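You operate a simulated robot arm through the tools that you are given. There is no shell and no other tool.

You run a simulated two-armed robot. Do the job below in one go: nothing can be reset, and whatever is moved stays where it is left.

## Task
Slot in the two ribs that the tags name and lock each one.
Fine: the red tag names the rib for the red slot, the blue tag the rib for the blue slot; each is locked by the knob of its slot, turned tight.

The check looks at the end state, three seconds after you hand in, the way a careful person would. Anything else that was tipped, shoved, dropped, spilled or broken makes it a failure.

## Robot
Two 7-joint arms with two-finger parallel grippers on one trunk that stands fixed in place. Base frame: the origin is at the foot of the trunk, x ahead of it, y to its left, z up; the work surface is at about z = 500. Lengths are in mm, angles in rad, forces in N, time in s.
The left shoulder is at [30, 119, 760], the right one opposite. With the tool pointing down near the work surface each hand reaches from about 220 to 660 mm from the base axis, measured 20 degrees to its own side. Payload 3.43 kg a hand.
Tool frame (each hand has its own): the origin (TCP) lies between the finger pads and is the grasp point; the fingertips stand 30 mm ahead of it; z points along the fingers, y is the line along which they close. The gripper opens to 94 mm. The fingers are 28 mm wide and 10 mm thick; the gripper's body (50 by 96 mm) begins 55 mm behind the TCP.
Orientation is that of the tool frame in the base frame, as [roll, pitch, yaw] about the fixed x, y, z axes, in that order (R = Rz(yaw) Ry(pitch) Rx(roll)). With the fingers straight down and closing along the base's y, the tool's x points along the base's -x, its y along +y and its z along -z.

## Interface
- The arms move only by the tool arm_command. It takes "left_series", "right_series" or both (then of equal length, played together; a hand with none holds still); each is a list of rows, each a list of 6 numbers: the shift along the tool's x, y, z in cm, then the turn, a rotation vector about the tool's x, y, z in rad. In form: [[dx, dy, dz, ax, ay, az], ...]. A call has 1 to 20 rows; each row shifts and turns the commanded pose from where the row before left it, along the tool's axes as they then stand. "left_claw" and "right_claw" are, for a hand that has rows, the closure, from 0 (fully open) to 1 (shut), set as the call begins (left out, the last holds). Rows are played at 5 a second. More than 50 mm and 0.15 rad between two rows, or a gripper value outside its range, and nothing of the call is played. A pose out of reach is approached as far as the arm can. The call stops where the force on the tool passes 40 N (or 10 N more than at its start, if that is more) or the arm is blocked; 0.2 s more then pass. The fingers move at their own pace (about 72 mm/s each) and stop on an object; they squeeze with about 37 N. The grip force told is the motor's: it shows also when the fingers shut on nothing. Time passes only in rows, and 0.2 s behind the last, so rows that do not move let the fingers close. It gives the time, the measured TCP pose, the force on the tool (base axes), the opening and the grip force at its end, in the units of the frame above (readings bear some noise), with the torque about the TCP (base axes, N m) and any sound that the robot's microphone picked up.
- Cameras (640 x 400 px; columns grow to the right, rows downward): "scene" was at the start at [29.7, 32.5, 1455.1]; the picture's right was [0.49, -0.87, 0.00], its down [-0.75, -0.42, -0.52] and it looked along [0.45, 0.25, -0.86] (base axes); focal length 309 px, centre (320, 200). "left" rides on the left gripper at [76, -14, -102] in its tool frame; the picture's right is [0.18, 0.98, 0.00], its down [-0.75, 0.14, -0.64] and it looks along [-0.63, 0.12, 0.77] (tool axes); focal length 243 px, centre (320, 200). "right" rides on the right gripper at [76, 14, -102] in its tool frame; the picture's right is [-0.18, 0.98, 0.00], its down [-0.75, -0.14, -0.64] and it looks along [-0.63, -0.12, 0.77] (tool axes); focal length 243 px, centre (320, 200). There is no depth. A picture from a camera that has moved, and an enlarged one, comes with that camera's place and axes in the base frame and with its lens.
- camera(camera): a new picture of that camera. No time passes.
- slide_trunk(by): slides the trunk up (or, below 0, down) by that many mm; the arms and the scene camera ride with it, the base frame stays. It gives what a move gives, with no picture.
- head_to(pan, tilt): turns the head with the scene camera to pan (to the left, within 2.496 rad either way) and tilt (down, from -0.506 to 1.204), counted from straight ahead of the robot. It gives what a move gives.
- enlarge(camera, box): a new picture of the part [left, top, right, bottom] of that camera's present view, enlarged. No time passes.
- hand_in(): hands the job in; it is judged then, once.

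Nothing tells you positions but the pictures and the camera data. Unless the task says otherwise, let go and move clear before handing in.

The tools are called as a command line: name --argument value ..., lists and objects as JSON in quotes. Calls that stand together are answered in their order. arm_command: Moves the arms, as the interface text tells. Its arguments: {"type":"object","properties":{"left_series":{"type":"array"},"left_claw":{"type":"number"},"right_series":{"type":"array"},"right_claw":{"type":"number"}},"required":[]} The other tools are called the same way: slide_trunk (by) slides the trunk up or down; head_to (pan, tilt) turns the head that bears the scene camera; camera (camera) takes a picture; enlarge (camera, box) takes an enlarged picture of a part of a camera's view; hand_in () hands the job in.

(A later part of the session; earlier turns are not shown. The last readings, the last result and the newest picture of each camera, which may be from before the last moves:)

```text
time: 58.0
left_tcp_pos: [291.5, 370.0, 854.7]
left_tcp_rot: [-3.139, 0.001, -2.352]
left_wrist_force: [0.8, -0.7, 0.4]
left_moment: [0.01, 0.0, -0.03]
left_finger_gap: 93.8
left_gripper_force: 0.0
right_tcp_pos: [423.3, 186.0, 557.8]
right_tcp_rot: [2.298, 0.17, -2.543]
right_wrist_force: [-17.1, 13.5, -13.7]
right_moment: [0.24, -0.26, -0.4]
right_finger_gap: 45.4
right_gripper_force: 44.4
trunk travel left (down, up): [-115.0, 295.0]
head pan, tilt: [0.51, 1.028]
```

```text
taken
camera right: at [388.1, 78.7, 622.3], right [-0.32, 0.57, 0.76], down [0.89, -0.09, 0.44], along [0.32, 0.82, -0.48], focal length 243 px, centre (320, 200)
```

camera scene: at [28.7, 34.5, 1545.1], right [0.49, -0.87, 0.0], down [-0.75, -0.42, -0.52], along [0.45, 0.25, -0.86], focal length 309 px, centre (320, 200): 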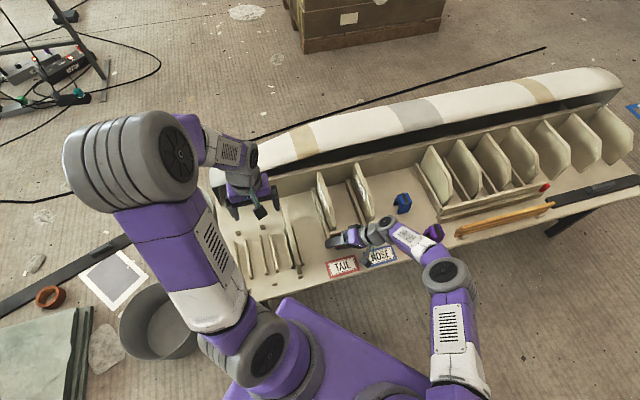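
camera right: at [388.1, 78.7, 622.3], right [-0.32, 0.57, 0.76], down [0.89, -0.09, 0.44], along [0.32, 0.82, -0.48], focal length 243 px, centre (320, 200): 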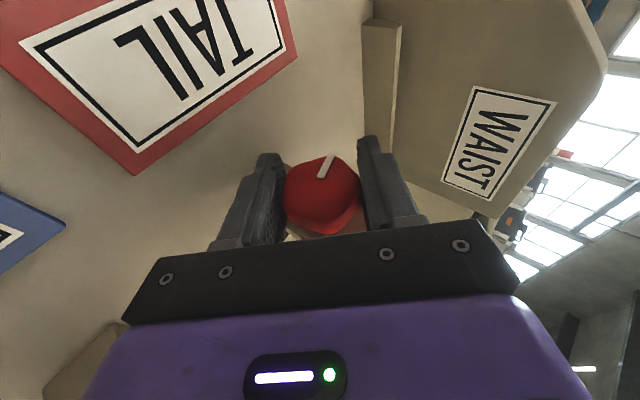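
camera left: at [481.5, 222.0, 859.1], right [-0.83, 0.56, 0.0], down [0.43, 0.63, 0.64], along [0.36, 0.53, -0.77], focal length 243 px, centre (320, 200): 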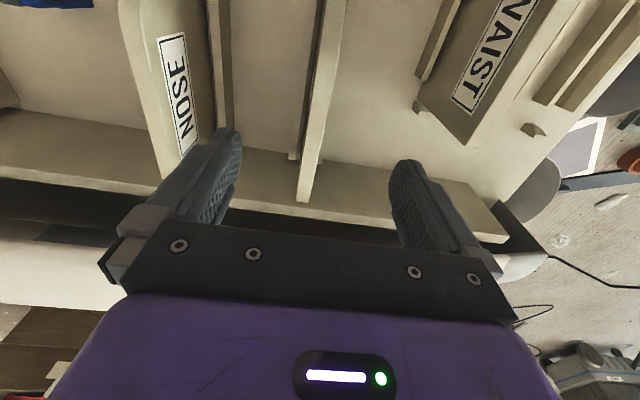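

arm_command --right_series '[[0, 0, 0, 0, 0, 0], [0, 0, 0, 0, 0, 0], [0, 0, 0, 0, 0, 0]]' --right_claw 0.4

camera --camera "right"

enlarge --camera "right" --box '[230, 100, 420, 240]'

```text
time: 58.9
left_tcp_pos: [291.0, 369.8, 854.9]
left_tcp_rot: [3.141, -0.001, -2.356]
left_wrist_force: [0.4, 0.5, -0.1]
left_moment: [0.01, -0.01, -0.02]
left_finger_gap: 93.9
left_gripper_force: 0.2
right_tcp_pos: [427.4, 186.5, 560.3]
right_tcp_rot: [2.294, 0.173, -2.548]
right_wrist_force: [-0.4, 0.2, 0.0]
right_moment: [0.02, 0.01, 0.03]
right_finger_gap: 56.3
right_gripper_force: 0.0
trunk travel left (down, up): [-115.0, 295.0]
head pan, tilt: [0.51, 1.028]
```

```text
taken
camera right: at [390.6, 78.7, 624.3], right [-0.32, 0.57, 0.76], down [0.89, -0.09, 0.45], along [0.32, 0.82, -0.48], focal length 243 px, centre (320, 200)
```

right: 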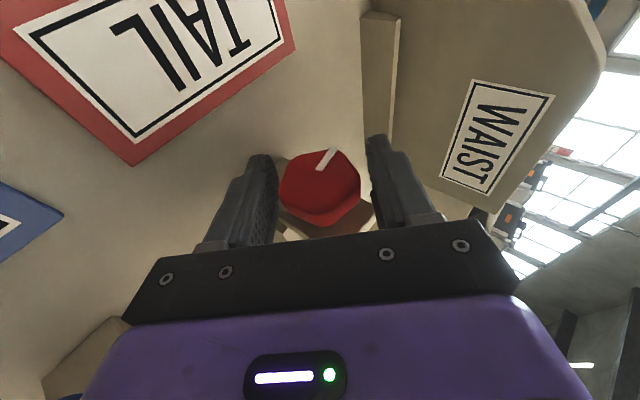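

```text
2.86 times, centred on (325, 170) of right
camera zoom: at [390.6, 78.7, 624.3], right [-0.32, 0.57, 0.76], down [0.89, -0.09, 0.45], along [0.32, 0.82, -0.48], focal length 693 px, centre (306, 286)
```

zoom: 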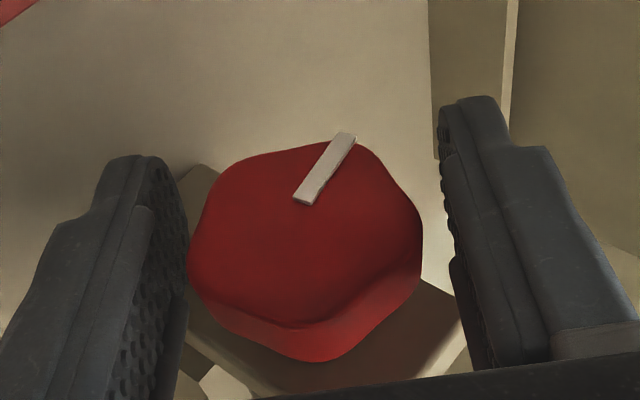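

The view and the forces agree that the knob axis is at u≈171, z≈562. I'll centre on that and swing back with the fingers open.

arm_command --right_series '[[-0.05, 0.1, -0.19, 0, 0, 0], [0, 0, 0, 0.1396, 0, -0.0371], [0, 0, 0, 0.1396, 0, -0.0371], [0, 0, 0, 0.1396, 0, -0.0371], [0, 0, 0, 0.1396, 0, -0.0371], [0, 0, 0, 0.1396, 0, -0.0371], [0, 0, 0, 0.1396, 0, -0.0371], [0, 0, 0, 0.1396, 0, -0.0371], [0, 0, 0, 0.1396, 0, -0.0371], [0, 0, 0, 0.1396, 0, -0.0371], [0, 0, 0, 0, 0, 0]]'

enlarge --camera "right" --box '[230, 100, 420, 240]'

```text
time: 61.2
left_tcp_pos: [292.6, 371.2, 854.0]
left_tcp_rot: [3.141, 0.002, -2.354]
left_wrist_force: [-1.7, 0.0, 0.3]
left_moment: [-0.02, -0.01, 0.02]
left_finger_gap: 94.0
left_gripper_force: 0.1
right_tcp_pos: [426.5, 185.3, 562.6]
right_tcp_rot: [-2.654, 0.231, -2.233]
right_wrist_force: [0.7, 0.1, 0.0]
right_moment: [0.01, -0.03, -0.03]
right_finger_gap: 56.5
right_gripper_force: 0.1
trunk travel left (down, up): [-115.0, 295.0]
head pan, tilt: [0.51, 1.028]
```

```text
2.86 times, centred on (325, 170) of right
camera zoom: at [321.8, 147.2, 626.4], right [-0.51, 0.76, -0.41], down [0.22, 0.57, 0.79], along [0.83, 0.31, -0.46], focal length 693 px, centre (306, 286)
```

zoom: 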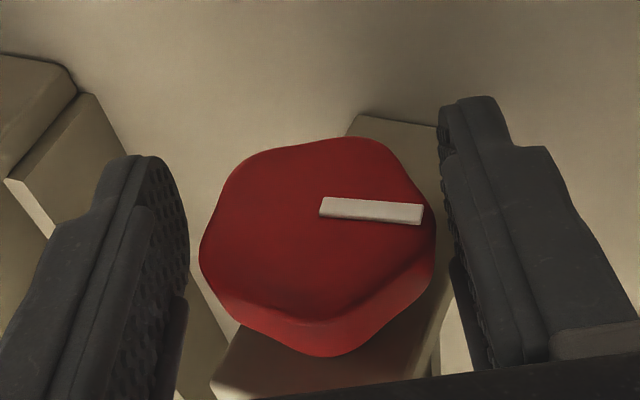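

arm_command --right_series '[[0, 0, 0, 0, 0, 0], [0, 0, 0, 0, 0, 0], [0, 0, 0, 0, 0, 0]]' --right_claw 1.0

enlarge --camera "right" --box '[230, 100, 420, 240]'

```text
time: 62.0
left_tcp_pos: [291.7, 371.5, 854.3]
left_tcp_rot: [3.142, 0.001, -2.356]
left_wrist_force: [0.2, 0.4, -0.5]
left_moment: [0.02, -0.03, 0.02]
left_finger_gap: 93.8
left_gripper_force: 0.1
right_tcp_pos: [425.5, 186.5, 562.1]
right_tcp_rot: [-2.66, 0.232, -2.235]
right_wrist_force: [-13.2, 10.1, -9.7]
right_moment: [0.35, -0.3, -0.13]
right_finger_gap: 47.1
right_gripper_force: 45.0
trunk travel left (down, up): [-115.0, 295.0]
head pan, tilt: [0.51, 1.028]
```

```text
2.86 times, centred on (325, 170) of right
camera zoom: at [320.5, 148.4, 625.5], right [-0.51, 0.76, -0.4], down [0.23, 0.57, 0.79], along [0.83, 0.31, -0.46], focal length 693 px, centre (306, 286)
```

zoom: 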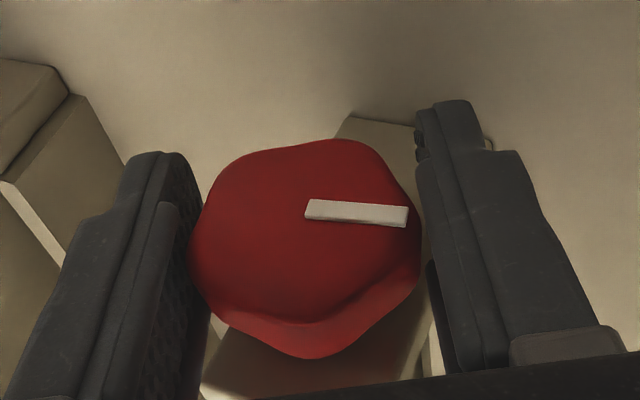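

arm_command --right_series '[[0, 0.3, 0, 0, 0, 0], [0, 0, 0, -0.1352, 0, 0.036], [0, 0, 0, -0.1352, 0, 0.036], [0, 0, 0, -0.1352, 0, 0.036], [0, 0, 0, -0.1352, 0, 0.036], [0, 0, 0, 0, 0, 0]]'

enlarge --camera "right" --box '[230, 100, 420, 240]'

```text
time: 63.5
left_tcp_pos: [293.0, 370.2, 855.8]
left_tcp_rot: [-3.141, -0.002, -2.354]
left_wrist_force: [-0.1, 0.0, -0.2]
left_moment: [0.0, 0.03, -0.01]
left_finger_gap: 94.2
left_gripper_force: 0.1
right_tcp_pos: [425.9, 186.1, 562.3]
right_tcp_rot: [3.051, 0.261, -2.376]
right_wrist_force: [5.1, -4.0, 14.2]
right_moment: [-0.76, 0.7, 0.14]
right_finger_gap: 47.0
right_gripper_force: 44.7
trunk travel left (down, up): [-115.0, 295.0]
head pan, tilt: [0.51, 1.028]
```

```text
2.86 times, centred on (325, 170) of right
camera zoom: at [350.6, 118.8, 641.9], right [-0.57, 0.81, 0.13], down [0.55, 0.25, 0.8], along [0.62, 0.53, -0.59], focal length 693 px, centre (306, 286)
```

zoom: 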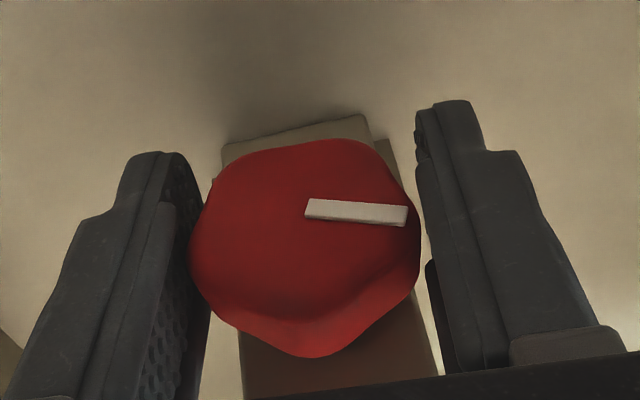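

arm_command --right_series '[[-0.05, -0.08, -0.17, 0, 0, 0], [-0.01, 0, -0.03, -0.1352, 0, 0.036], [-0.01, 0, -0.03, -0.1352, 0, 0.036], [-0.01, 0, -0.03, -0.1352, 0, 0.036], [-0.01, 0, -0.03, -0.1352, 0, 0.036], [-0.01, 0, -0.03, -0.1352, 0, 0.036], [0, 0, 0, 0, 0, 0]]'

enlarge --camera "right" --box '[230, 100, 420, 240]'

```text
time: 65.0
left_tcp_pos: [293.5, 370.5, 855.0]
left_tcp_rot: [3.139, -0.002, -2.357]
left_wrist_force: [0.2, -0.6, 0.0]
left_moment: [-0.02, 0.02, 0.03]
left_finger_gap: 94.0
left_gripper_force: 0.1
right_tcp_pos: [428.0, 185.5, 561.7]
right_tcp_rot: [2.338, 0.183, -2.542]
right_wrist_force: [8.6, -4.7, -25.4]
right_moment: [0.85, -0.95, -0.64]
right_finger_gap: 47.3
right_gripper_force: 44.6
trunk travel left (down, up): [-115.0, 295.0]
head pan, tilt: [0.51, 1.028]
```

```text
2.86 times, centred on (325, 170) of right
camera zoom: at [389.6, 80.2, 627.7], right [-0.34, 0.59, 0.73], down [0.88, -0.08, 0.47], along [0.34, 0.8, -0.49], focal length 693 px, centre (306, 286)
```

zoom: 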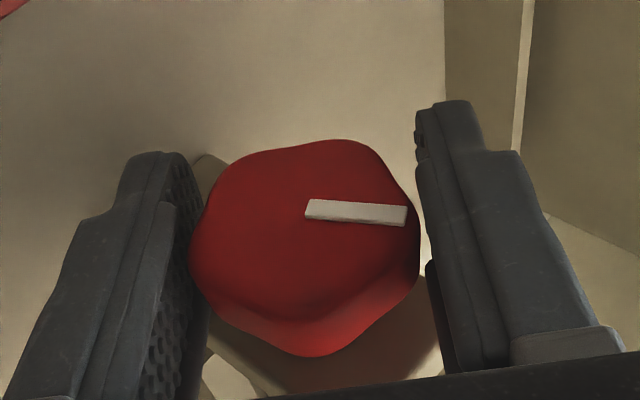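

The knob followed again and is still free, about 145° turned so far. I'll release and check how far the clamp has come in.

arm_command --right_series '[[0, 0, 0, 0, 0, 0], [0, 0, 0, 0, 0, 0], [0, 0, 0, 0, 0, 0]]' --right_claw 0.4

enlarge --camera "scene" --box '[310, 200, 374, 260]'

enlarge --camera "right" --box '[230, 100, 420, 240]'

camera --camera "left"

```text
time: 65.8
left_tcp_pos: [292.9, 370.1, 855.3]
left_tcp_rot: [3.141, 0.0, -2.354]
left_wrist_force: [0.0, 0.2, -0.4]
left_moment: [0.0, 0.0, -0.02]
left_finger_gap: 94.1
left_gripper_force: 0.1
right_tcp_pos: [426.6, 187.1, 565.4]
right_tcp_rot: [2.334, 0.183, -2.538]
right_wrist_force: [0.5, -0.3, -0.1]
right_moment: [-0.04, 0.01, 0.01]
right_finger_gap: 56.5
right_gripper_force: 0.0
trunk travel left (down, up): [-115.0, 295.0]
head pan, tilt: [0.51, 1.028]
```

```text
6.67 times, centred on (342, 230) of scene
camera zoom: at [29.7, 32.5, 1545.1], right [0.49, -0.87, 0.0], down [-0.75, -0.42, -0.52], along [0.45, 0.25, -0.86], focal length 2061 px, centre (173, 0)
```

zoom: 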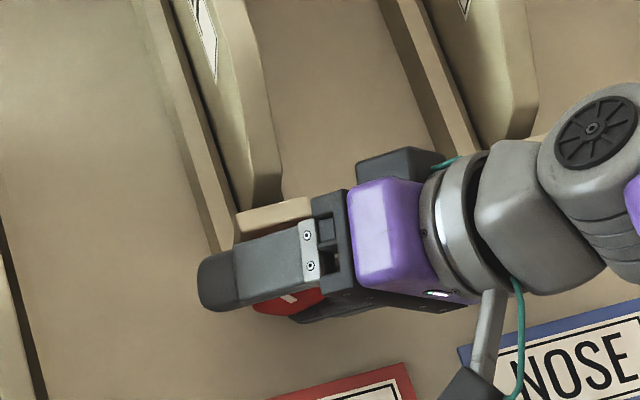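

```text
2.86 times, centred on (325, 170) of right
camera zoom: at [388.3, 81.5, 630.4], right [-0.34, 0.59, 0.73], down [0.88, -0.08, 0.47], along [0.34, 0.8, -0.49], focal length 693 px, centre (306, 286)
```

zoom: 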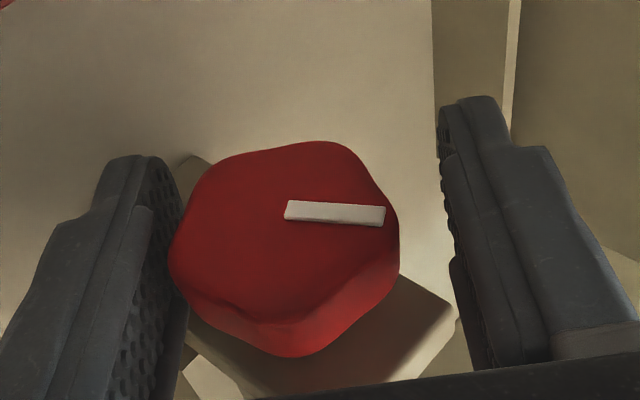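

```text
taken
camera left: at [249.3, 306.2, 957.5], right [-0.83, 0.56, 0.0], down [0.43, 0.63, 0.64], along [0.36, 0.53, -0.77], focal length 243 px, centre (320, 200)
```

left: 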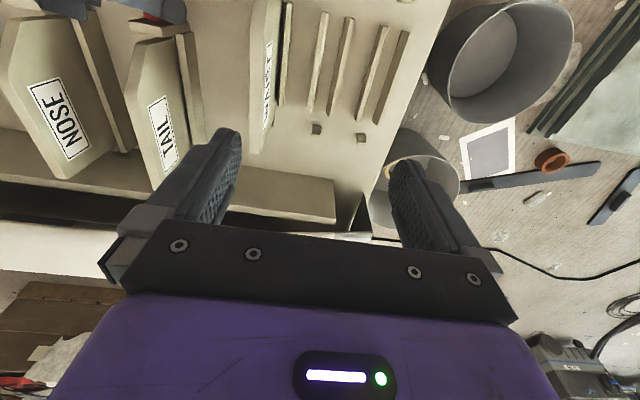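

arm_command --right_series '[[0.046, -0.3, 0.17, 0, 0, 0], [0, 0, 0, 0.1352, 0, -0.036], [0, 0, 0, 0.1352, 0, -0.036], [0, 0, 0, 0.1352, 0, -0.036], [0, 0, 0, 0.1352, 0, -0.036], [0, 0, 0, 0.1352, 0, -0.036], [0, 0, 0, 0.1352, 0, -0.036], [0, 0, 0, 0.1352, 0, -0.036], [0, 0, 0, 0.1352, 0, -0.036], [0, 0, 0, 0.1352, 0, -0.036], [0, 0, 0, 0.1352, 0, -0.036], [0, 0, 0, 0, 0, 0]]'

arm_command --right_series '[[0, 0, 0, 0, 0, 0], [0, 0, 0, 0, 0, 0], [0, 0, 0, 0, 0, 0]]' --right_claw 1.0

enlarge --camera "right" --box '[230, 100, 420, 240]'

```text
time: 68.5
left_tcp_pos: [292.1, 372.8, 854.3]
left_tcp_rot: [3.142, -0.002, -2.355]
left_wrist_force: [0.5, -0.5, 0.2]
left_moment: [-0.02, 0.04, 0.02]
left_finger_gap: 94.1
left_gripper_force: 0.1
right_tcp_pos: [440.2, 175.8, 561.4]
right_tcp_rot: [-2.553, 0.225, -2.272]
right_wrist_force: [-14.2, 20.5, -17.7]
right_moment: [0.01, -0.38, -0.47]
right_finger_gap: 73.8
right_gripper_force: 15.6
trunk travel left (down, up): [-115.0, 295.0]
head pan, tilt: [0.51, 1.028]
```

```text
time: 68.9
left_tcp_pos: [292.2, 372.1, 853.2]
left_tcp_rot: [-3.139, -0.003, -2.357]
left_wrist_force: [-0.1, -0.1, -0.7]
left_moment: [0.03, 0.01, 0.01]
left_finger_gap: 94.1
left_gripper_force: 0.0
right_tcp_pos: [432.4, 183.6, 555.5]
right_tcp_rot: [-2.58, 0.234, -2.28]
right_wrist_force: [-31.7, 43.4, -32.8]
right_moment: [-0.52, -0.17, -1.25]
right_finger_gap: 51.4
right_gripper_force: 31.6
trunk travel left (down, up): [-115.0, 295.0]
head pan, tilt: [0.51, 1.028]
stopped in row 2 (right hand): the force on the tool passed its limit at 46 N (the readings are from after the stop); the commanded pose is now the measured one
```

```text
2.86 times, centred on (325, 170) of right
camera zoom: at [322.1, 154.1, 614.0], right [-0.44, 0.77, -0.47], down [0.22, 0.59, 0.78], along [0.87, 0.24, -0.42], focal length 693 px, centre (306, 286)
```

zoom: 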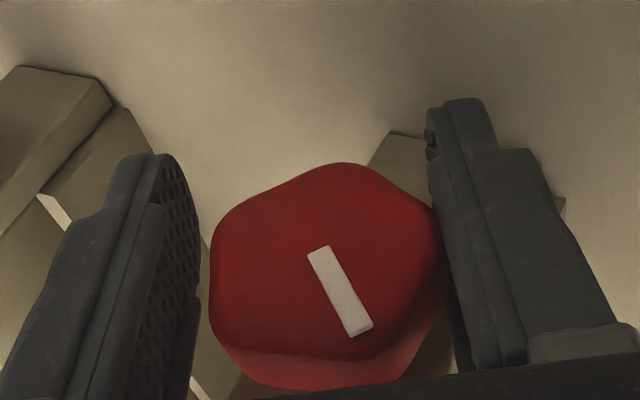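

The return swing met resistance and the fingers were pushed apart. I'll open up at once, hold still, and see what touched before going on.

arm_command --right_series '[[0, 0, 0, 0, 0, 0], [0, 0, 0, 0, 0, 0]]' --right_claw 0.4

camera --camera "scene"

camera --camera "right"

enlarge --camera "scene" --box '[270, 190, 390, 290]'

```text
time: 69.5
left_tcp_pos: [292.6, 370.4, 855.0]
left_tcp_rot: [-3.139, 0.001, -2.356]
left_wrist_force: [-0.3, -0.8, -0.2]
left_moment: [-0.01, 0.01, 0.0]
left_finger_gap: 94.0
left_gripper_force: 0.1
right_tcp_pos: [438.1, 176.4, 559.8]
right_tcp_rot: [-2.56, 0.228, -2.274]
right_wrist_force: [-11.3, 17.2, -11.8]
right_moment: [0.07, -0.34, -0.34]
right_finger_gap: 69.9
right_gripper_force: 11.6
trunk travel left (down, up): [-115.0, 295.0]
head pan, tilt: [0.51, 1.028]
```

```text
taken
camera scene: at [29.8, 34.2, 1545.0], right [0.49, -0.87, 0.0], down [-0.75, -0.42, -0.52], along [0.45, 0.25, -0.86], focal length 309 px, centre (320, 200)
```

scene: 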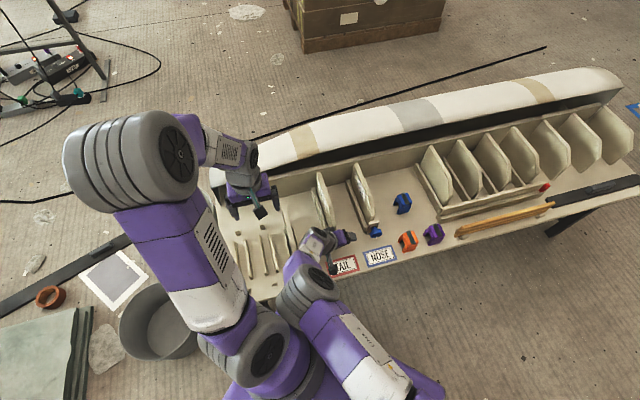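

```text
taken
camera right: at [326.6, 149.0, 618.2], right [-0.43, 0.76, -0.48], down [0.21, 0.61, 0.77], along [0.88, 0.23, -0.42], focal length 243 px, centre (320, 200)
```

right: 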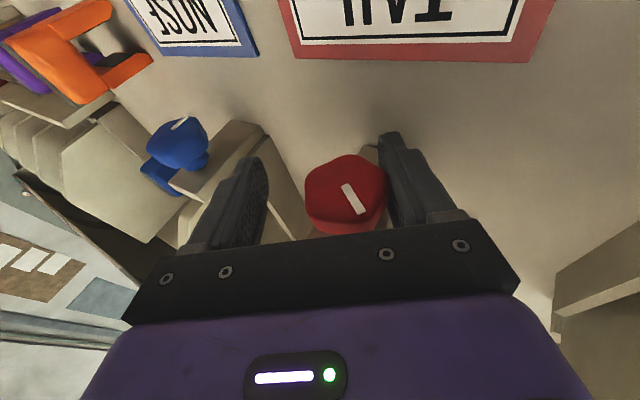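

```text
4.00 times, centred on (330, 240) of scene
camera zoom: at [29.8, 34.2, 1545.0], right [0.49, -0.87, 0.0], down [-0.75, -0.42, -0.52], along [0.45, 0.25, -0.86], focal length 1236 px, centre (280, 40)
```

zoom: 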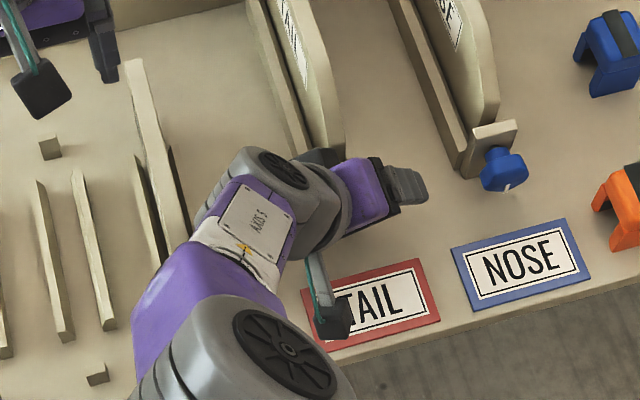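

The right wrist is leaning close to the WAIST rib at this extreme, so I'll swing back out clockwise right away, with the fingers open.

arm_command --right_series '[[0, 0, 0, -0.1352, 0, 0.036], [0, 0, 0, -0.1352, 0, 0.036], [0, 0, 0, 0, 0, 0]]'

camera --camera "scene"

enlarge --camera "scene" --box '[270, 190, 390, 290]'

enlarge --camera "right" --box '[230, 100, 420, 240]'

```text
time: 70.3
left_tcp_pos: [290.7, 370.0, 854.2]
left_tcp_rot: [-3.14, 0.0, -2.353]
left_wrist_force: [0.5, 0.0, 0.8]
left_moment: [0.03, -0.01, 0.0]
left_finger_gap: 93.9
left_gripper_force: 0.1
right_tcp_pos: [435.7, 176.4, 559.2]
right_tcp_rot: [-2.849, 0.253, -2.339]
right_wrist_force: [-16.5, 13.8, -14.0]
right_moment: [-0.08, -0.18, -0.13]
right_finger_gap: 69.9
right_gripper_force: 11.8
trunk travel left (down, up): [-115.0, 295.0]
head pan, tilt: [0.51, 1.028]
```

```text
taken
camera scene: at [29.6, 34.0, 1545.0], right [0.49, -0.87, 0.0], down [-0.75, -0.42, -0.52], along [0.45, 0.25, -0.86], focal length 309 px, centre (320, 200)
```

scene: 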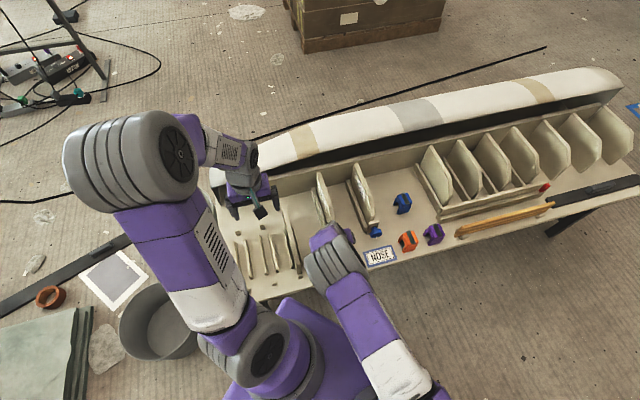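

```text
4.00 times, centred on (330, 240) of scene
camera zoom: at [29.6, 34.0, 1545.0], right [0.49, -0.87, 0.0], down [-0.75, -0.42, -0.52], along [0.45, 0.25, -0.86], focal length 1236 px, centre (280, 40)
```

zoom: 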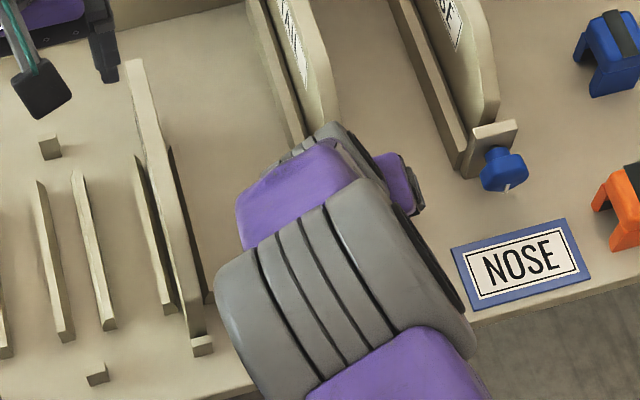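

```text
2.86 times, centred on (325, 170) of right
camera zoom: at [336.7, 134.9, 630.3], right [-0.5, 0.83, -0.23], down [0.36, 0.44, 0.82], along [0.79, 0.33, -0.52], focal length 693 px, centre (306, 286)
```

zoom: 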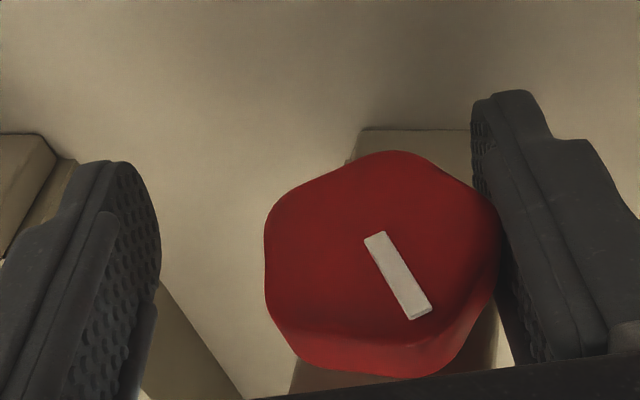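

WAIST is still upright and in place; it was the arm's own reach limit that pushed the hand off-centre. I'll re-centre the hand on the knob and stay within a smaller swing.

arm_command --right_series '[[-0.08, 0.62, -0.3, 0, 0, 0], [-0.08, 0.62, -0.3, 0, 0, 0], [0, 0, 0, 0, 0, 0]]'

enlarge --camera "right" --box '[230, 100, 420, 240]'

```text
time: 71.1
left_tcp_pos: [293.3, 370.3, 855.1]
left_tcp_rot: [-3.142, 0.001, -2.356]
left_wrist_force: [-0.8, -0.1, 0.9]
left_moment: [0.03, -0.02, 0.02]
left_finger_gap: 94.1
left_gripper_force: 0.0
right_tcp_pos: [431.2, 184.3, 564.1]
right_tcp_rot: [-2.841, 0.258, -2.341]
right_wrist_force: [-0.8, -5.0, -1.3]
right_moment: [-0.2, 0.04, 0.03]
right_finger_gap: 54.7
right_gripper_force: 0.1
trunk travel left (down, up): [-115.0, 295.0]
head pan, tilt: [0.51, 1.028]
```

```text
2.86 times, centred on (325, 170) of right
camera zoom: at [330.8, 143.5, 634.6], right [-0.5, 0.83, -0.23], down [0.35, 0.44, 0.83], along [0.79, 0.33, -0.51], focal length 693 px, centre (306, 286)
```

zoom: 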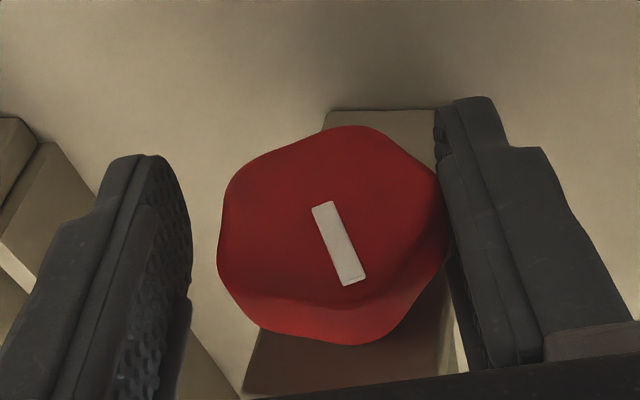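

arm_command --right_series '[[0.31, 0.45, -0.15, 0, 0, 0], [0, 0, 0, 0, 0, 0]]'

enlarge --camera "right" --box '[230, 100, 420, 240]'

camera --camera "scene"

```text
time: 71.7
left_tcp_pos: [292.3, 369.7, 854.5]
left_tcp_rot: [-3.14, -0.001, -2.355]
left_wrist_force: [-0.5, 1.0, -0.1]
left_moment: [-0.03, 0.01, 0.03]
left_finger_gap: 93.8
left_gripper_force: 0.0
right_tcp_pos: [424.0, 187.6, 564.0]
right_tcp_rot: [-2.845, 0.26, -2.341]
right_wrist_force: [0.4, -0.3, 0.6]
right_moment: [0.04, -0.01, 0.03]
right_finger_gap: 56.3
right_gripper_force: 0.0
trunk travel left (down, up): [-115.0, 295.0]
head pan, tilt: [0.51, 1.028]
```

```text
2.86 times, centred on (325, 170) of right
camera zoom: at [324.5, 146.1, 633.6], right [-0.5, 0.83, -0.23], down [0.35, 0.44, 0.83], along [0.79, 0.33, -0.51], focal length 693 px, centre (306, 286)
```

zoom: 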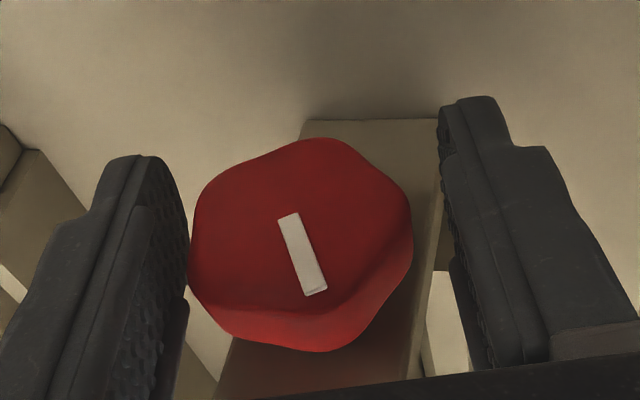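

```text
taken
camera scene: at [29.7, 32.6, 1545.1], right [0.49, -0.87, 0.0], down [-0.75, -0.42, -0.52], along [0.45, 0.25, -0.86], focal length 309 px, centre (320, 200)
```

scene: 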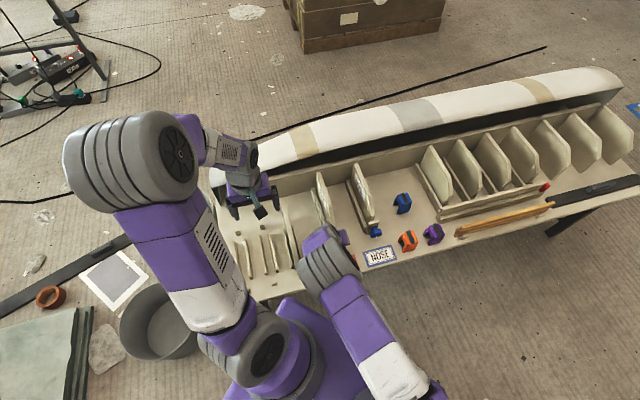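

The hand is centred again with no contact forces. I'll grip and do the next clockwise stroke.

arm_command --right_series '[[0, 0, 0, 0, 0, 0], [0, 0, 0, 0, 0, 0], [0, 0, 0, 0, 0, 0]]' --right_claw 1.0

arm_command --right_series '[[0, 0, 0, -0.1352, 0, 0.036], [0, 0, 0, -0.1352, 0, 0.036], [0, 0, 0, -0.1352, 0, 0.036], [0, 0, 0, 0, 0, 0]]'

enlarge --camera "right" --box '[230, 100, 420, 240]'

```text
time: 72.5
left_tcp_pos: [293.6, 370.0, 855.7]
left_tcp_rot: [-3.141, 0.0, -2.355]
left_wrist_force: [0.6, -0.9, 0.0]
left_moment: [-0.01, 0.02, -0.01]
left_finger_gap: 94.0
left_gripper_force: 0.1
right_tcp_pos: [426.2, 187.1, 564.0]
right_tcp_rot: [-2.843, 0.259, -2.339]
right_wrist_force: [10.5, -9.1, 6.7]
right_moment: [-0.06, 0.01, -0.05]
right_finger_gap: 45.1
right_gripper_force: 45.2
trunk travel left (down, up): [-115.0, 295.0]
head pan, tilt: [0.51, 1.028]
```

```text
time: 73.5
left_tcp_pos: [292.8, 368.9, 856.1]
left_tcp_rot: [-3.141, 0.003, -2.355]
left_wrist_force: [0.6, 0.8, -1.1]
left_moment: [0.03, -0.03, 0.0]
left_finger_gap: 93.7
left_gripper_force: 0.0
right_tcp_pos: [425.3, 184.9, 563.0]
right_tcp_rot: [3.004, 0.267, -2.451]
right_wrist_force: [7.9, -17.6, 14.5]
right_moment: [-0.72, 0.63, 0.04]
right_finger_gap: 44.7
right_gripper_force: 44.8
trunk travel left (down, up): [-115.0, 295.0]
head pan, tilt: [0.51, 1.028]
```

```text
2.86 times, centred on (325, 170) of right
camera zoom: at [347.4, 118.9, 642.2], right [-0.51, 0.84, 0.18], down [0.58, 0.18, 0.79], along [0.64, 0.51, -0.58], focal length 693 px, centre (306, 286)
```

zoom: 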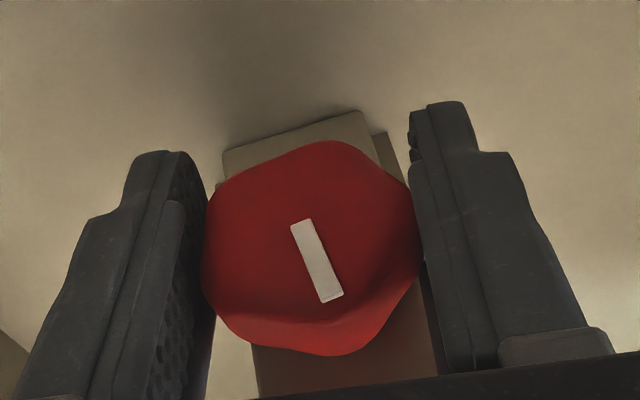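

arm_command --right_series '[[0.05, -0.25, -0.2, 0, 0, 0], [0, 0, 0, -0.1344, 0.0081, 0.0384], [0, 0, 0, -0.1344, 0.0081, 0.0384], [0, 0, 0, -0.1344, 0.0081, 0.0384], [0, 0, 0, 0, 0, 0]]'

enlarge --camera "right" --box '[230, 100, 420, 240]'

```text
time: 74.7
left_tcp_pos: [293.8, 369.8, 855.3]
left_tcp_rot: [-3.141, 0.0, -2.355]
left_wrist_force: [0.5, 0.1, 0.4]
left_moment: [0.0, -0.01, -0.02]
left_finger_gap: 94.0
left_gripper_force: 0.0
right_tcp_pos: [426.0, 182.8, 562.6]
right_tcp_rot: [2.576, 0.203, -2.555]
right_wrist_force: [10.0, -6.2, -8.9]
right_moment: [0.13, -0.2, -1.19]
right_finger_gap: 44.4
right_gripper_force: 44.8
trunk travel left (down, up): [-115.0, 295.0]
head pan, tilt: [0.51, 1.028]
```

```text
2.86 times, centred on (325, 170) of right
camera zoom: at [371.5, 94.2, 639.0], right [-0.4, 0.73, 0.55], down [0.79, -0.03, 0.61], along [0.46, 0.68, -0.57], focal length 693 px, centre (306, 286)
```

zoom: 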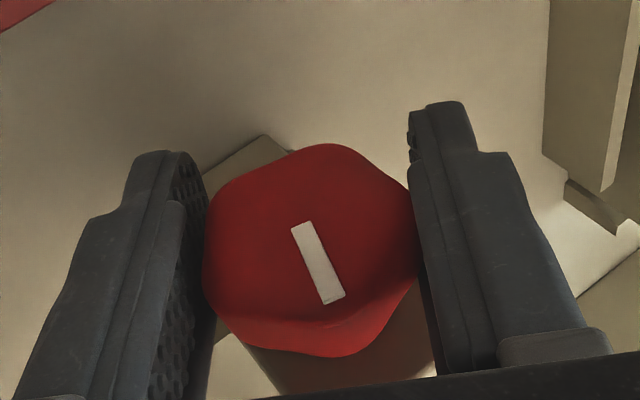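

arm_command --right_series '[[0, -0.25, 0, 0, 0, 0], [0, 0, 0, -0.1344, 0.0081, 0.0384], [0, 0, 0, -0.1344, 0.0081, 0.0384], [0, 0, 0, -0.1344, 0.0081, 0.0384], [0, 0, 0, 0, 0, 0]]'

enlarge --camera "right" --box '[230, 100, 420, 240]'

```text
time: 75.9
left_tcp_pos: [292.4, 370.1, 854.7]
left_tcp_rot: [3.141, -0.001, -2.354]
left_wrist_force: [0.0, 0.2, -0.3]
left_moment: [0.01, 0.01, -0.01]
left_finger_gap: 93.9
left_gripper_force: 0.1
right_tcp_pos: [426.2, 183.1, 562.3]
right_tcp_rot: [2.162, 0.109, -2.618]
right_wrist_force: [2.9, -5.8, -5.0]
right_moment: [-0.53, 0.51, -0.37]
right_finger_gap: 44.1
right_gripper_force: 44.8
trunk travel left (down, up): [-115.0, 295.0]
head pan, tilt: [0.51, 1.028]
```

```text
2.86 times, centred on (325, 170) of right
camera zoom: at [393.0, 72.6, 621.7], right [-0.19, 0.52, 0.83], down [0.93, -0.17, 0.32], along [0.31, 0.84, -0.45], focal length 693 px, centre (306, 286)
```

zoom: 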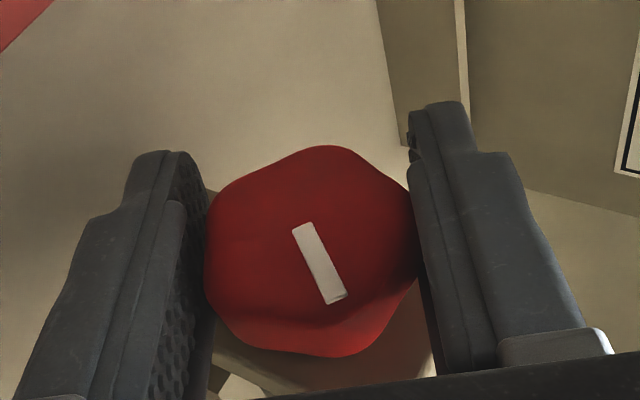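

Another 73° with low forces, so the turning centre is now good. I'll open, swing back the same amount, and check before gripping.

arm_command --right_series '[[0, 0, 0, 0, 0, 0], [0, 0, 0, 0, 0, 0], [0, 0, 0, 0.1344, -0.0081, -0.0384], [0, 0, 0, 0.1344, -0.0081, -0.0384], [0, 0, 0, 0.1344, -0.0081, -0.0384], [0, 0, 0, 0.1344, -0.0081, -0.0384], [0, 0, 0, 0.1344, -0.0081, -0.0384], [0, 0, 0, 0.1344, -0.0081, -0.0384], [0, 0, 0, 0.1344, -0.0081, -0.0384], [0, 0, 0, 0.1344, -0.0081, -0.0384], [0, 0, 0, 0.1344, -0.0081, -0.0384], [0, 0, 0, 0, 0, 0]]' --right_claw 0.4

enlarge --camera "right" --box '[230, 100, 420, 240]'

```text
time: 78.5
left_tcp_pos: [292.3, 369.8, 854.6]
left_tcp_rot: [-3.14, 0.001, -2.355]
left_wrist_force: [0.1, -0.7, 0.4]
left_moment: [0.01, -0.03, -0.01]
left_finger_gap: 93.9
left_gripper_force: 0.1
right_tcp_pos: [427.3, 183.1, 563.2]
right_tcp_rot: [-2.841, 0.282, -2.33]
right_wrist_force: [0.3, 0.4, 0.0]
right_moment: [0.03, -0.01, -0.01]
right_finger_gap: 56.3
right_gripper_force: 0.1
trunk travel left (down, up): [-115.0, 295.0]
head pan, tilt: [0.51, 1.028]
```

```text
2.86 times, centred on (325, 170) of right
camera zoom: at [325.9, 139.3, 631.0], right [-0.5, 0.83, -0.23], down [0.33, 0.43, 0.84], along [0.8, 0.35, -0.49], focal length 693 px, centre (306, 286)
```

zoom: 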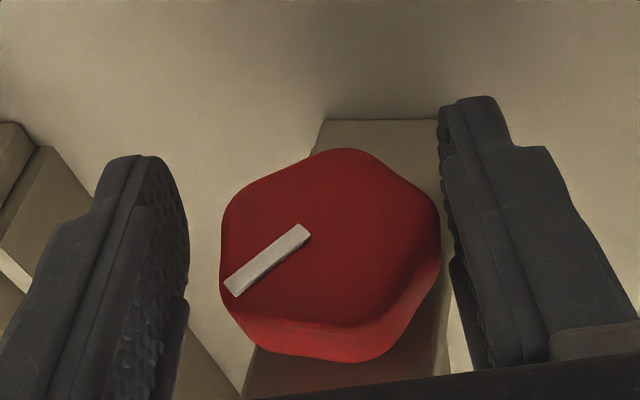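

arm_command --right_series '[[0, 0.2, 0, 0, 0, 0], [0, 0, 0, 0, 0, 0], [0, 0, 0, 0, 0, 0], [0, 0, 0, 0, 0, 0]]' --right_claw 1.0

arm_command --right_series '[[0, 0, 0, -0.1344, 0.0081, 0.0384], [0, 0, 0, -0.1344, 0.0081, 0.0384], [0, 0, 0, -0.1344, 0.0081, 0.0384], [0, 0, 0, -0.1344, 0.0081, 0.0384], [0, 0, 0, 0, 0, 0]]'

enlarge --camera "right" --box '[230, 100, 420, 240]'

```text
time: 79.5
left_tcp_pos: [291.9, 370.8, 855.9]
left_tcp_rot: [3.14, 0.0, -2.355]
left_wrist_force: [0.3, -0.6, 0.0]
left_moment: [0.01, 0.01, -0.01]
left_finger_gap: 93.9
left_gripper_force: 0.1
right_tcp_pos: [423.8, 185.6, 561.8]
right_tcp_rot: [-2.845, 0.283, -2.33]
right_wrist_force: [-9.0, 6.3, -4.0]
right_moment: [0.52, -0.45, -0.24]
right_finger_gap: 44.4
right_gripper_force: 45.0
trunk travel left (down, up): [-115.0, 295.0]
head pan, tilt: [0.51, 1.028]
```

```text
time: 80.7
left_tcp_pos: [291.8, 370.0, 855.5]
left_tcp_rot: [3.141, 0.001, -2.354]
left_wrist_force: [0.6, -0.1, 0.4]
left_moment: [0.01, -0.02, 0.02]
left_finger_gap: 94.2
left_gripper_force: 0.1
right_tcp_pos: [424.8, 184.2, 561.9]
right_tcp_rot: [2.86, 0.25, -2.488]
right_wrist_force: [-2.2, 6.0, 5.2]
right_moment: [-0.41, 0.44, -1.16]
right_finger_gap: 43.9
right_gripper_force: 45.2
trunk travel left (down, up): [-115.0, 295.0]
head pan, tilt: [0.51, 1.028]
```

```text
2.86 times, centred on (325, 170) of right
camera zoom: at [355.3, 110.5, 642.1], right [-0.49, 0.82, 0.31], down [0.66, 0.11, 0.75], along [0.58, 0.57, -0.59], focal length 693 px, centre (306, 286)
```

zoom: 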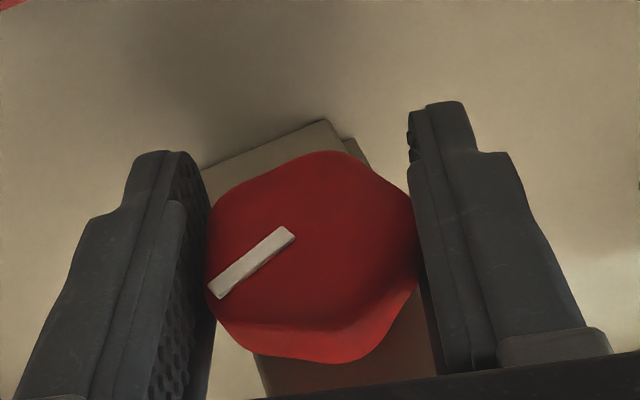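

arm_command --right_series '[[0, 0, 0, -0.1344, 0.0081, 0.0384], [0, 0, 0, -0.1344, 0.0081, 0.0384], [0, 0, 0, -0.1344, 0.0081, 0.0384], [0, 0, 0, -0.1344, 0.0081, 0.0384], [0, 0, 0, -0.1344, 0.0081, 0.0384], [0, 0, 0, 0, 0, 0]]'

enlarge --camera "right" --box '[230, 100, 420, 240]'

```text
time: 82.1
left_tcp_pos: [293.1, 371.0, 855.1]
left_tcp_rot: [-3.141, 0.001, -2.353]
left_wrist_force: [0.2, 0.1, 0.5]
left_moment: [-0.01, 0.03, -0.01]
left_finger_gap: 93.8
left_gripper_force: 0.1
right_tcp_pos: [425.1, 182.9, 560.2]
right_tcp_rot: [2.164, 0.109, -2.618]
right_wrist_force: [-1.8, -10.7, 0.3]
right_moment: [-0.96, -0.94, -0.26]
right_finger_gap: 44.3
right_gripper_force: 45.2
trunk travel left (down, up): [-115.0, 295.0]
head pan, tilt: [0.51, 1.028]
```

```text
2.86 times, centred on (325, 170) of right
camera zoom: at [391.4, 73.0, 621.1], right [-0.19, 0.52, 0.83], down [0.93, -0.17, 0.32], along [0.31, 0.84, -0.45], focal length 693 px, centre (306, 286)
```

zoom: 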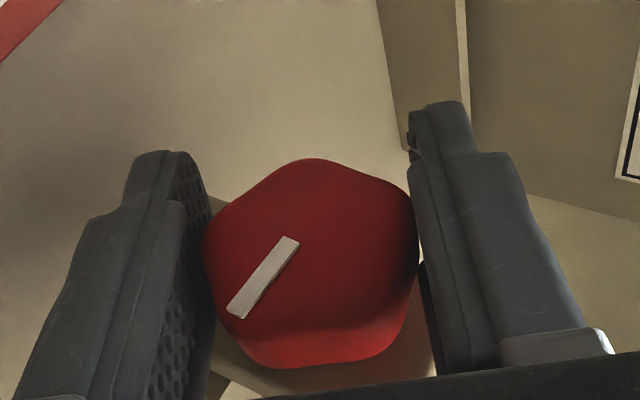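

Now there is a clear resisting torque of about 1.3 N·m and the knob slipped slightly in the fingers, so it is getting tight. I'll press on a little to see whether it still turns.

arm_command --right_series '[[0, 0, 0, -0.096, 0.0058, 0.0274], [0, 0, 0, -0.096, 0.0058, 0.0274], [0, 0, 0, 0, 0, 0]]'

enlarge --camera "right" --box '[230, 100, 420, 240]'

```text
time: 83.1
left_tcp_pos: [292.3, 370.3, 854.6]
left_tcp_rot: [-3.141, -0.001, -2.356]
left_wrist_force: [0.1, 1.6, 0.8]
left_moment: [0.02, -0.01, 0.01]
left_finger_gap: 94.0
left_gripper_force: 0.0
right_tcp_pos: [425.1, 182.6, 559.6]
right_tcp_rot: [2.037, 0.055, -2.643]
right_wrist_force: [2.9, 4.8, -5.9]
right_moment: [-0.11, -0.14, -0.62]
right_finger_gap: 45.2
right_gripper_force: 44.6
right hand out of reach, approached as far as the arm can: row 2
trunk travel left (down, up): [-115.0, 295.0]
head pan, tilt: [0.51, 1.028]
stopped in row 3 (right hand): the force on the tool passed its limit at 41 N (the readings are from after the stop); the commanded pose is now the measured one
```

```text
2.86 times, centred on (325, 170) of right
camera zoom: at [395.2, 67.9, 615.0], right [-0.09, 0.45, 0.89], down [0.96, -0.2, 0.2], along [0.27, 0.87, -0.42], focal length 693 px, centre (306, 286)
```

zoom: 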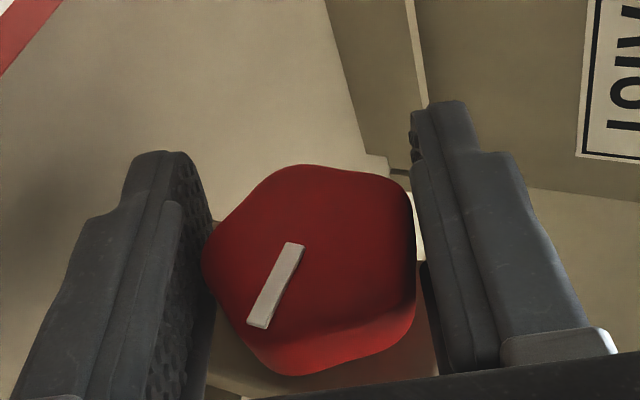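

The knob no longer moves and the fingers now slip over its lobes. The pointer has gone about 270° clockwise to a firm stop, so red is tight. I'll let go and swing back to upright.

arm_command --right_series '[[0, 0, 0, 0, 0, 0], [0, 0, 0, 0, 0, 0], [0, 0, 0, 0, 0, 0]]' --right_claw 0.4

enlarge --camera "right" --box '[230, 100, 420, 240]'

```text
time: 83.9
left_tcp_pos: [293.0, 371.0, 855.7]
left_tcp_rot: [-3.141, 0.0, -2.355]
left_wrist_force: [-1.1, 0.4, -0.3]
left_moment: [0.0, 0.01, -0.01]
left_finger_gap: 93.9
left_gripper_force: 0.0
right_tcp_pos: [424.6, 182.4, 561.1]
right_tcp_rot: [2.036, 0.053, -2.641]
right_wrist_force: [0.2, 0.2, -0.3]
right_moment: [-0.02, 0.01, -0.03]
right_finger_gap: 56.2
right_gripper_force: 0.1
trunk travel left (down, up): [-115.0, 295.0]
head pan, tilt: [0.51, 1.028]
```

```text
2.86 times, centred on (325, 170) of right
camera zoom: at [394.7, 67.3, 615.7], right [-0.09, 0.45, 0.89], down [0.96, -0.2, 0.2], along [0.27, 0.87, -0.41], focal length 693 px, centre (306, 286)
```

zoom: 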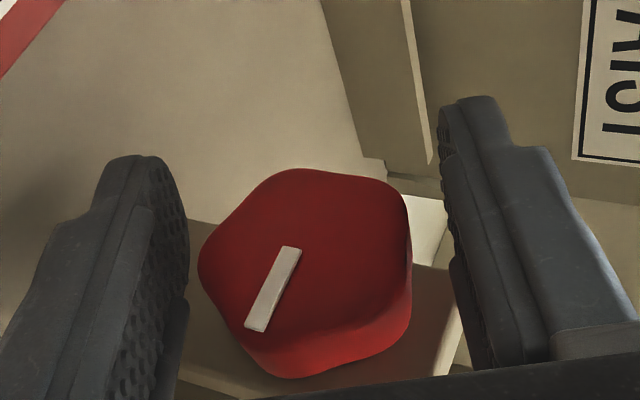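

arm_command --right_series '[[0, 0, 0, 0.1344, -0.0095, -0.0384], [0, 0, 0, 0.1344, -0.0095, -0.0384], [0, 0, 0, 0.1344, -0.0095, -0.0384], [0, 0, 0, 0.1344, -0.0095, -0.0384], [0, 0, 0, 0.1344, -0.0095, -0.0384], [0, 0, 0, 0.1344, -0.0095, -0.0384], [0, 0, 0, 0.1344, -0.0095, -0.0384], [0, 0, 0, 0.1344, -0.0095, -0.0384], [0, 0, 0, 0.1344, -0.0095, -0.0384], [0, 0, 0, 0, 0, 0]]'

enlarge --camera "right" --box '[230, 100, 420, 240]'

```text
time: 86.1
left_tcp_pos: [291.8, 369.3, 854.7]
left_tcp_rot: [-3.14, 0.001, -2.356]
left_wrist_force: [-0.2, 0.7, 0.4]
left_moment: [-0.01, 0.0, 0.0]
left_finger_gap: 93.8
left_gripper_force: 0.0
right_tcp_pos: [424.0, 181.7, 561.7]
right_tcp_rot: [-2.983, 0.274, -2.385]
right_wrist_force: [-0.2, 0.1, 0.1]
right_moment: [-0.03, -0.01, -0.02]
right_finger_gap: 56.3
right_gripper_force: 0.0
trunk travel left (down, up): [-115.0, 295.0]
head pan, tilt: [0.51, 1.028]
```

```text
2.86 times, centred on (325, 170) of right
camera zoom: at [329.7, 133.2, 636.4], right [-0.51, 0.86, -0.1], down [0.42, 0.35, 0.84], along [0.75, 0.38, -0.54], focal length 693 px, centre (306, 286)
```

zoom: 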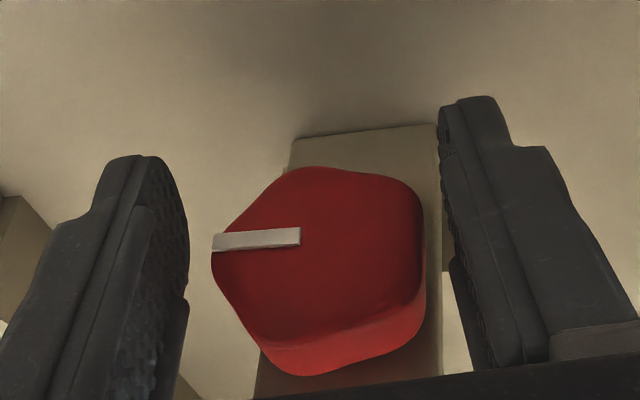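

arm_command --right_series '[[0, 0, 0, 0, 0, 0], [0, 0, 0, 0, 0, 0], [0, 0, 0, 0, 0, 0]]' --right_claw 1.0

arm_command --right_series '[[0, 0, 0, -0.096, 0.0058, 0.0274], [0, 0, 0, -0.096, 0.0058, 0.0274], [0, 0, 0, 0, 0, 0]]'

enlarge --camera "right" --box '[230, 100, 420, 240]'

```text
time: 86.9
left_tcp_pos: [292.1, 371.8, 853.3]
left_tcp_rot: [-3.141, 0.0, -2.355]
left_wrist_force: [0.0, 0.9, -0.3]
left_moment: [-0.02, 0.0, -0.01]
left_finger_gap: 94.2
left_gripper_force: 0.1
right_tcp_pos: [423.5, 182.8, 562.4]
right_tcp_rot: [-2.986, 0.274, -2.386]
right_wrist_force: [-8.7, 11.1, -2.1]
right_moment: [0.14, -0.15, 0.15]
right_finger_gap: 45.4
right_gripper_force: 44.4
trunk travel left (down, up): [-115.0, 295.0]
head pan, tilt: [0.51, 1.028]
```

```text
time: 87.7
left_tcp_pos: [293.2, 371.4, 854.2]
left_tcp_rot: [-3.14, -0.003, -2.354]
left_wrist_force: [0.0, 0.4, -0.4]
left_moment: [-0.02, 0.0, 0.03]
left_finger_gap: 94.0
left_gripper_force: 0.1
right_tcp_pos: [423.1, 185.4, 561.8]
right_tcp_rot: [3.089, 0.266, -2.442]
right_wrist_force: [-3.3, 23.5, -7.9]
right_moment: [-0.18, -0.78, 0.36]
right_finger_gap: 45.5
right_gripper_force: 44.9
trunk travel left (down, up): [-115.0, 295.0]
head pan, tilt: [0.51, 1.028]
```

```text
2.86 times, centred on (325, 170) of right
camera zoom: at [340.1, 124.1, 640.8], right [-0.51, 0.86, 0.1], down [0.54, 0.23, 0.81], along [0.67, 0.46, -0.58], focal length 693 px, centre (306, 286)
```

zoom: 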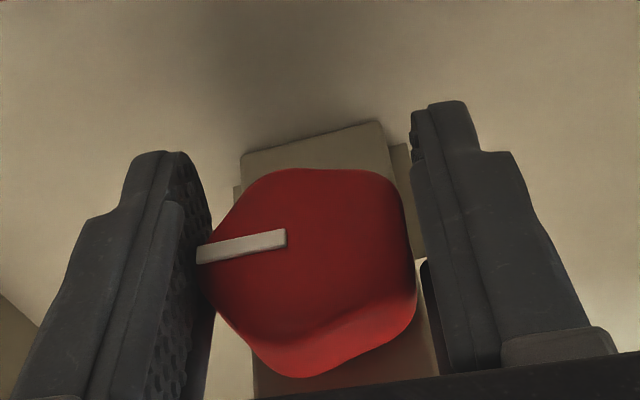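

arm_command --right_series '[[0, 0, 0, -0.096, 0.0058, 0.0274], [0, 0, 0, -0.096, 0.0058, 0.0274], [0, 0, 0, -0.096, 0.0058, 0.0274], [0, 0, 0, 0, 0, 0]]'

enlarge --camera "right" --box '[230, 100, 420, 240]'

```text
time: 88.7
left_tcp_pos: [293.3, 369.4, 854.2]
left_tcp_rot: [-3.14, 0.0, -2.353]
left_wrist_force: [0.3, 0.0, 0.1]
left_moment: [-0.03, 0.04, -0.03]
left_finger_gap: 93.9
left_gripper_force: 0.0
right_tcp_pos: [423.6, 183.2, 562.6]
right_tcp_rot: [2.782, 0.233, -2.524]
right_wrist_force: [3.3, 20.7, 4.3]
right_moment: [-0.02, -0.35, -0.11]
right_finger_gap: 44.4
right_gripper_force: 45.5
trunk travel left (down, up): [-115.0, 295.0]
head pan, tilt: [0.51, 1.028]
```

```text
2.86 times, centred on (325, 170) of right
camera zoom: at [357.4, 106.3, 642.6], right [-0.45, 0.81, 0.38], down [0.7, 0.06, 0.71], along [0.55, 0.59, -0.59], focal length 693 px, centre (306, 286)
```

zoom: 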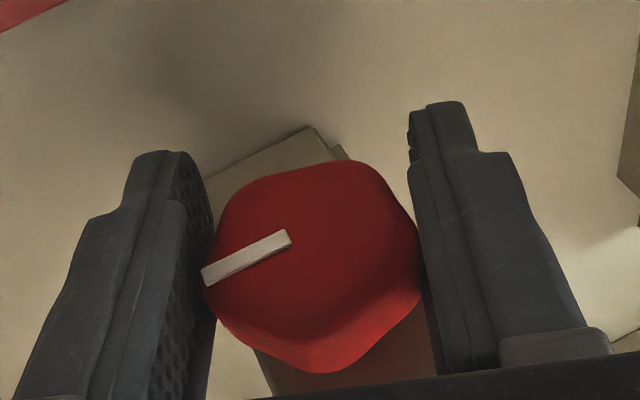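

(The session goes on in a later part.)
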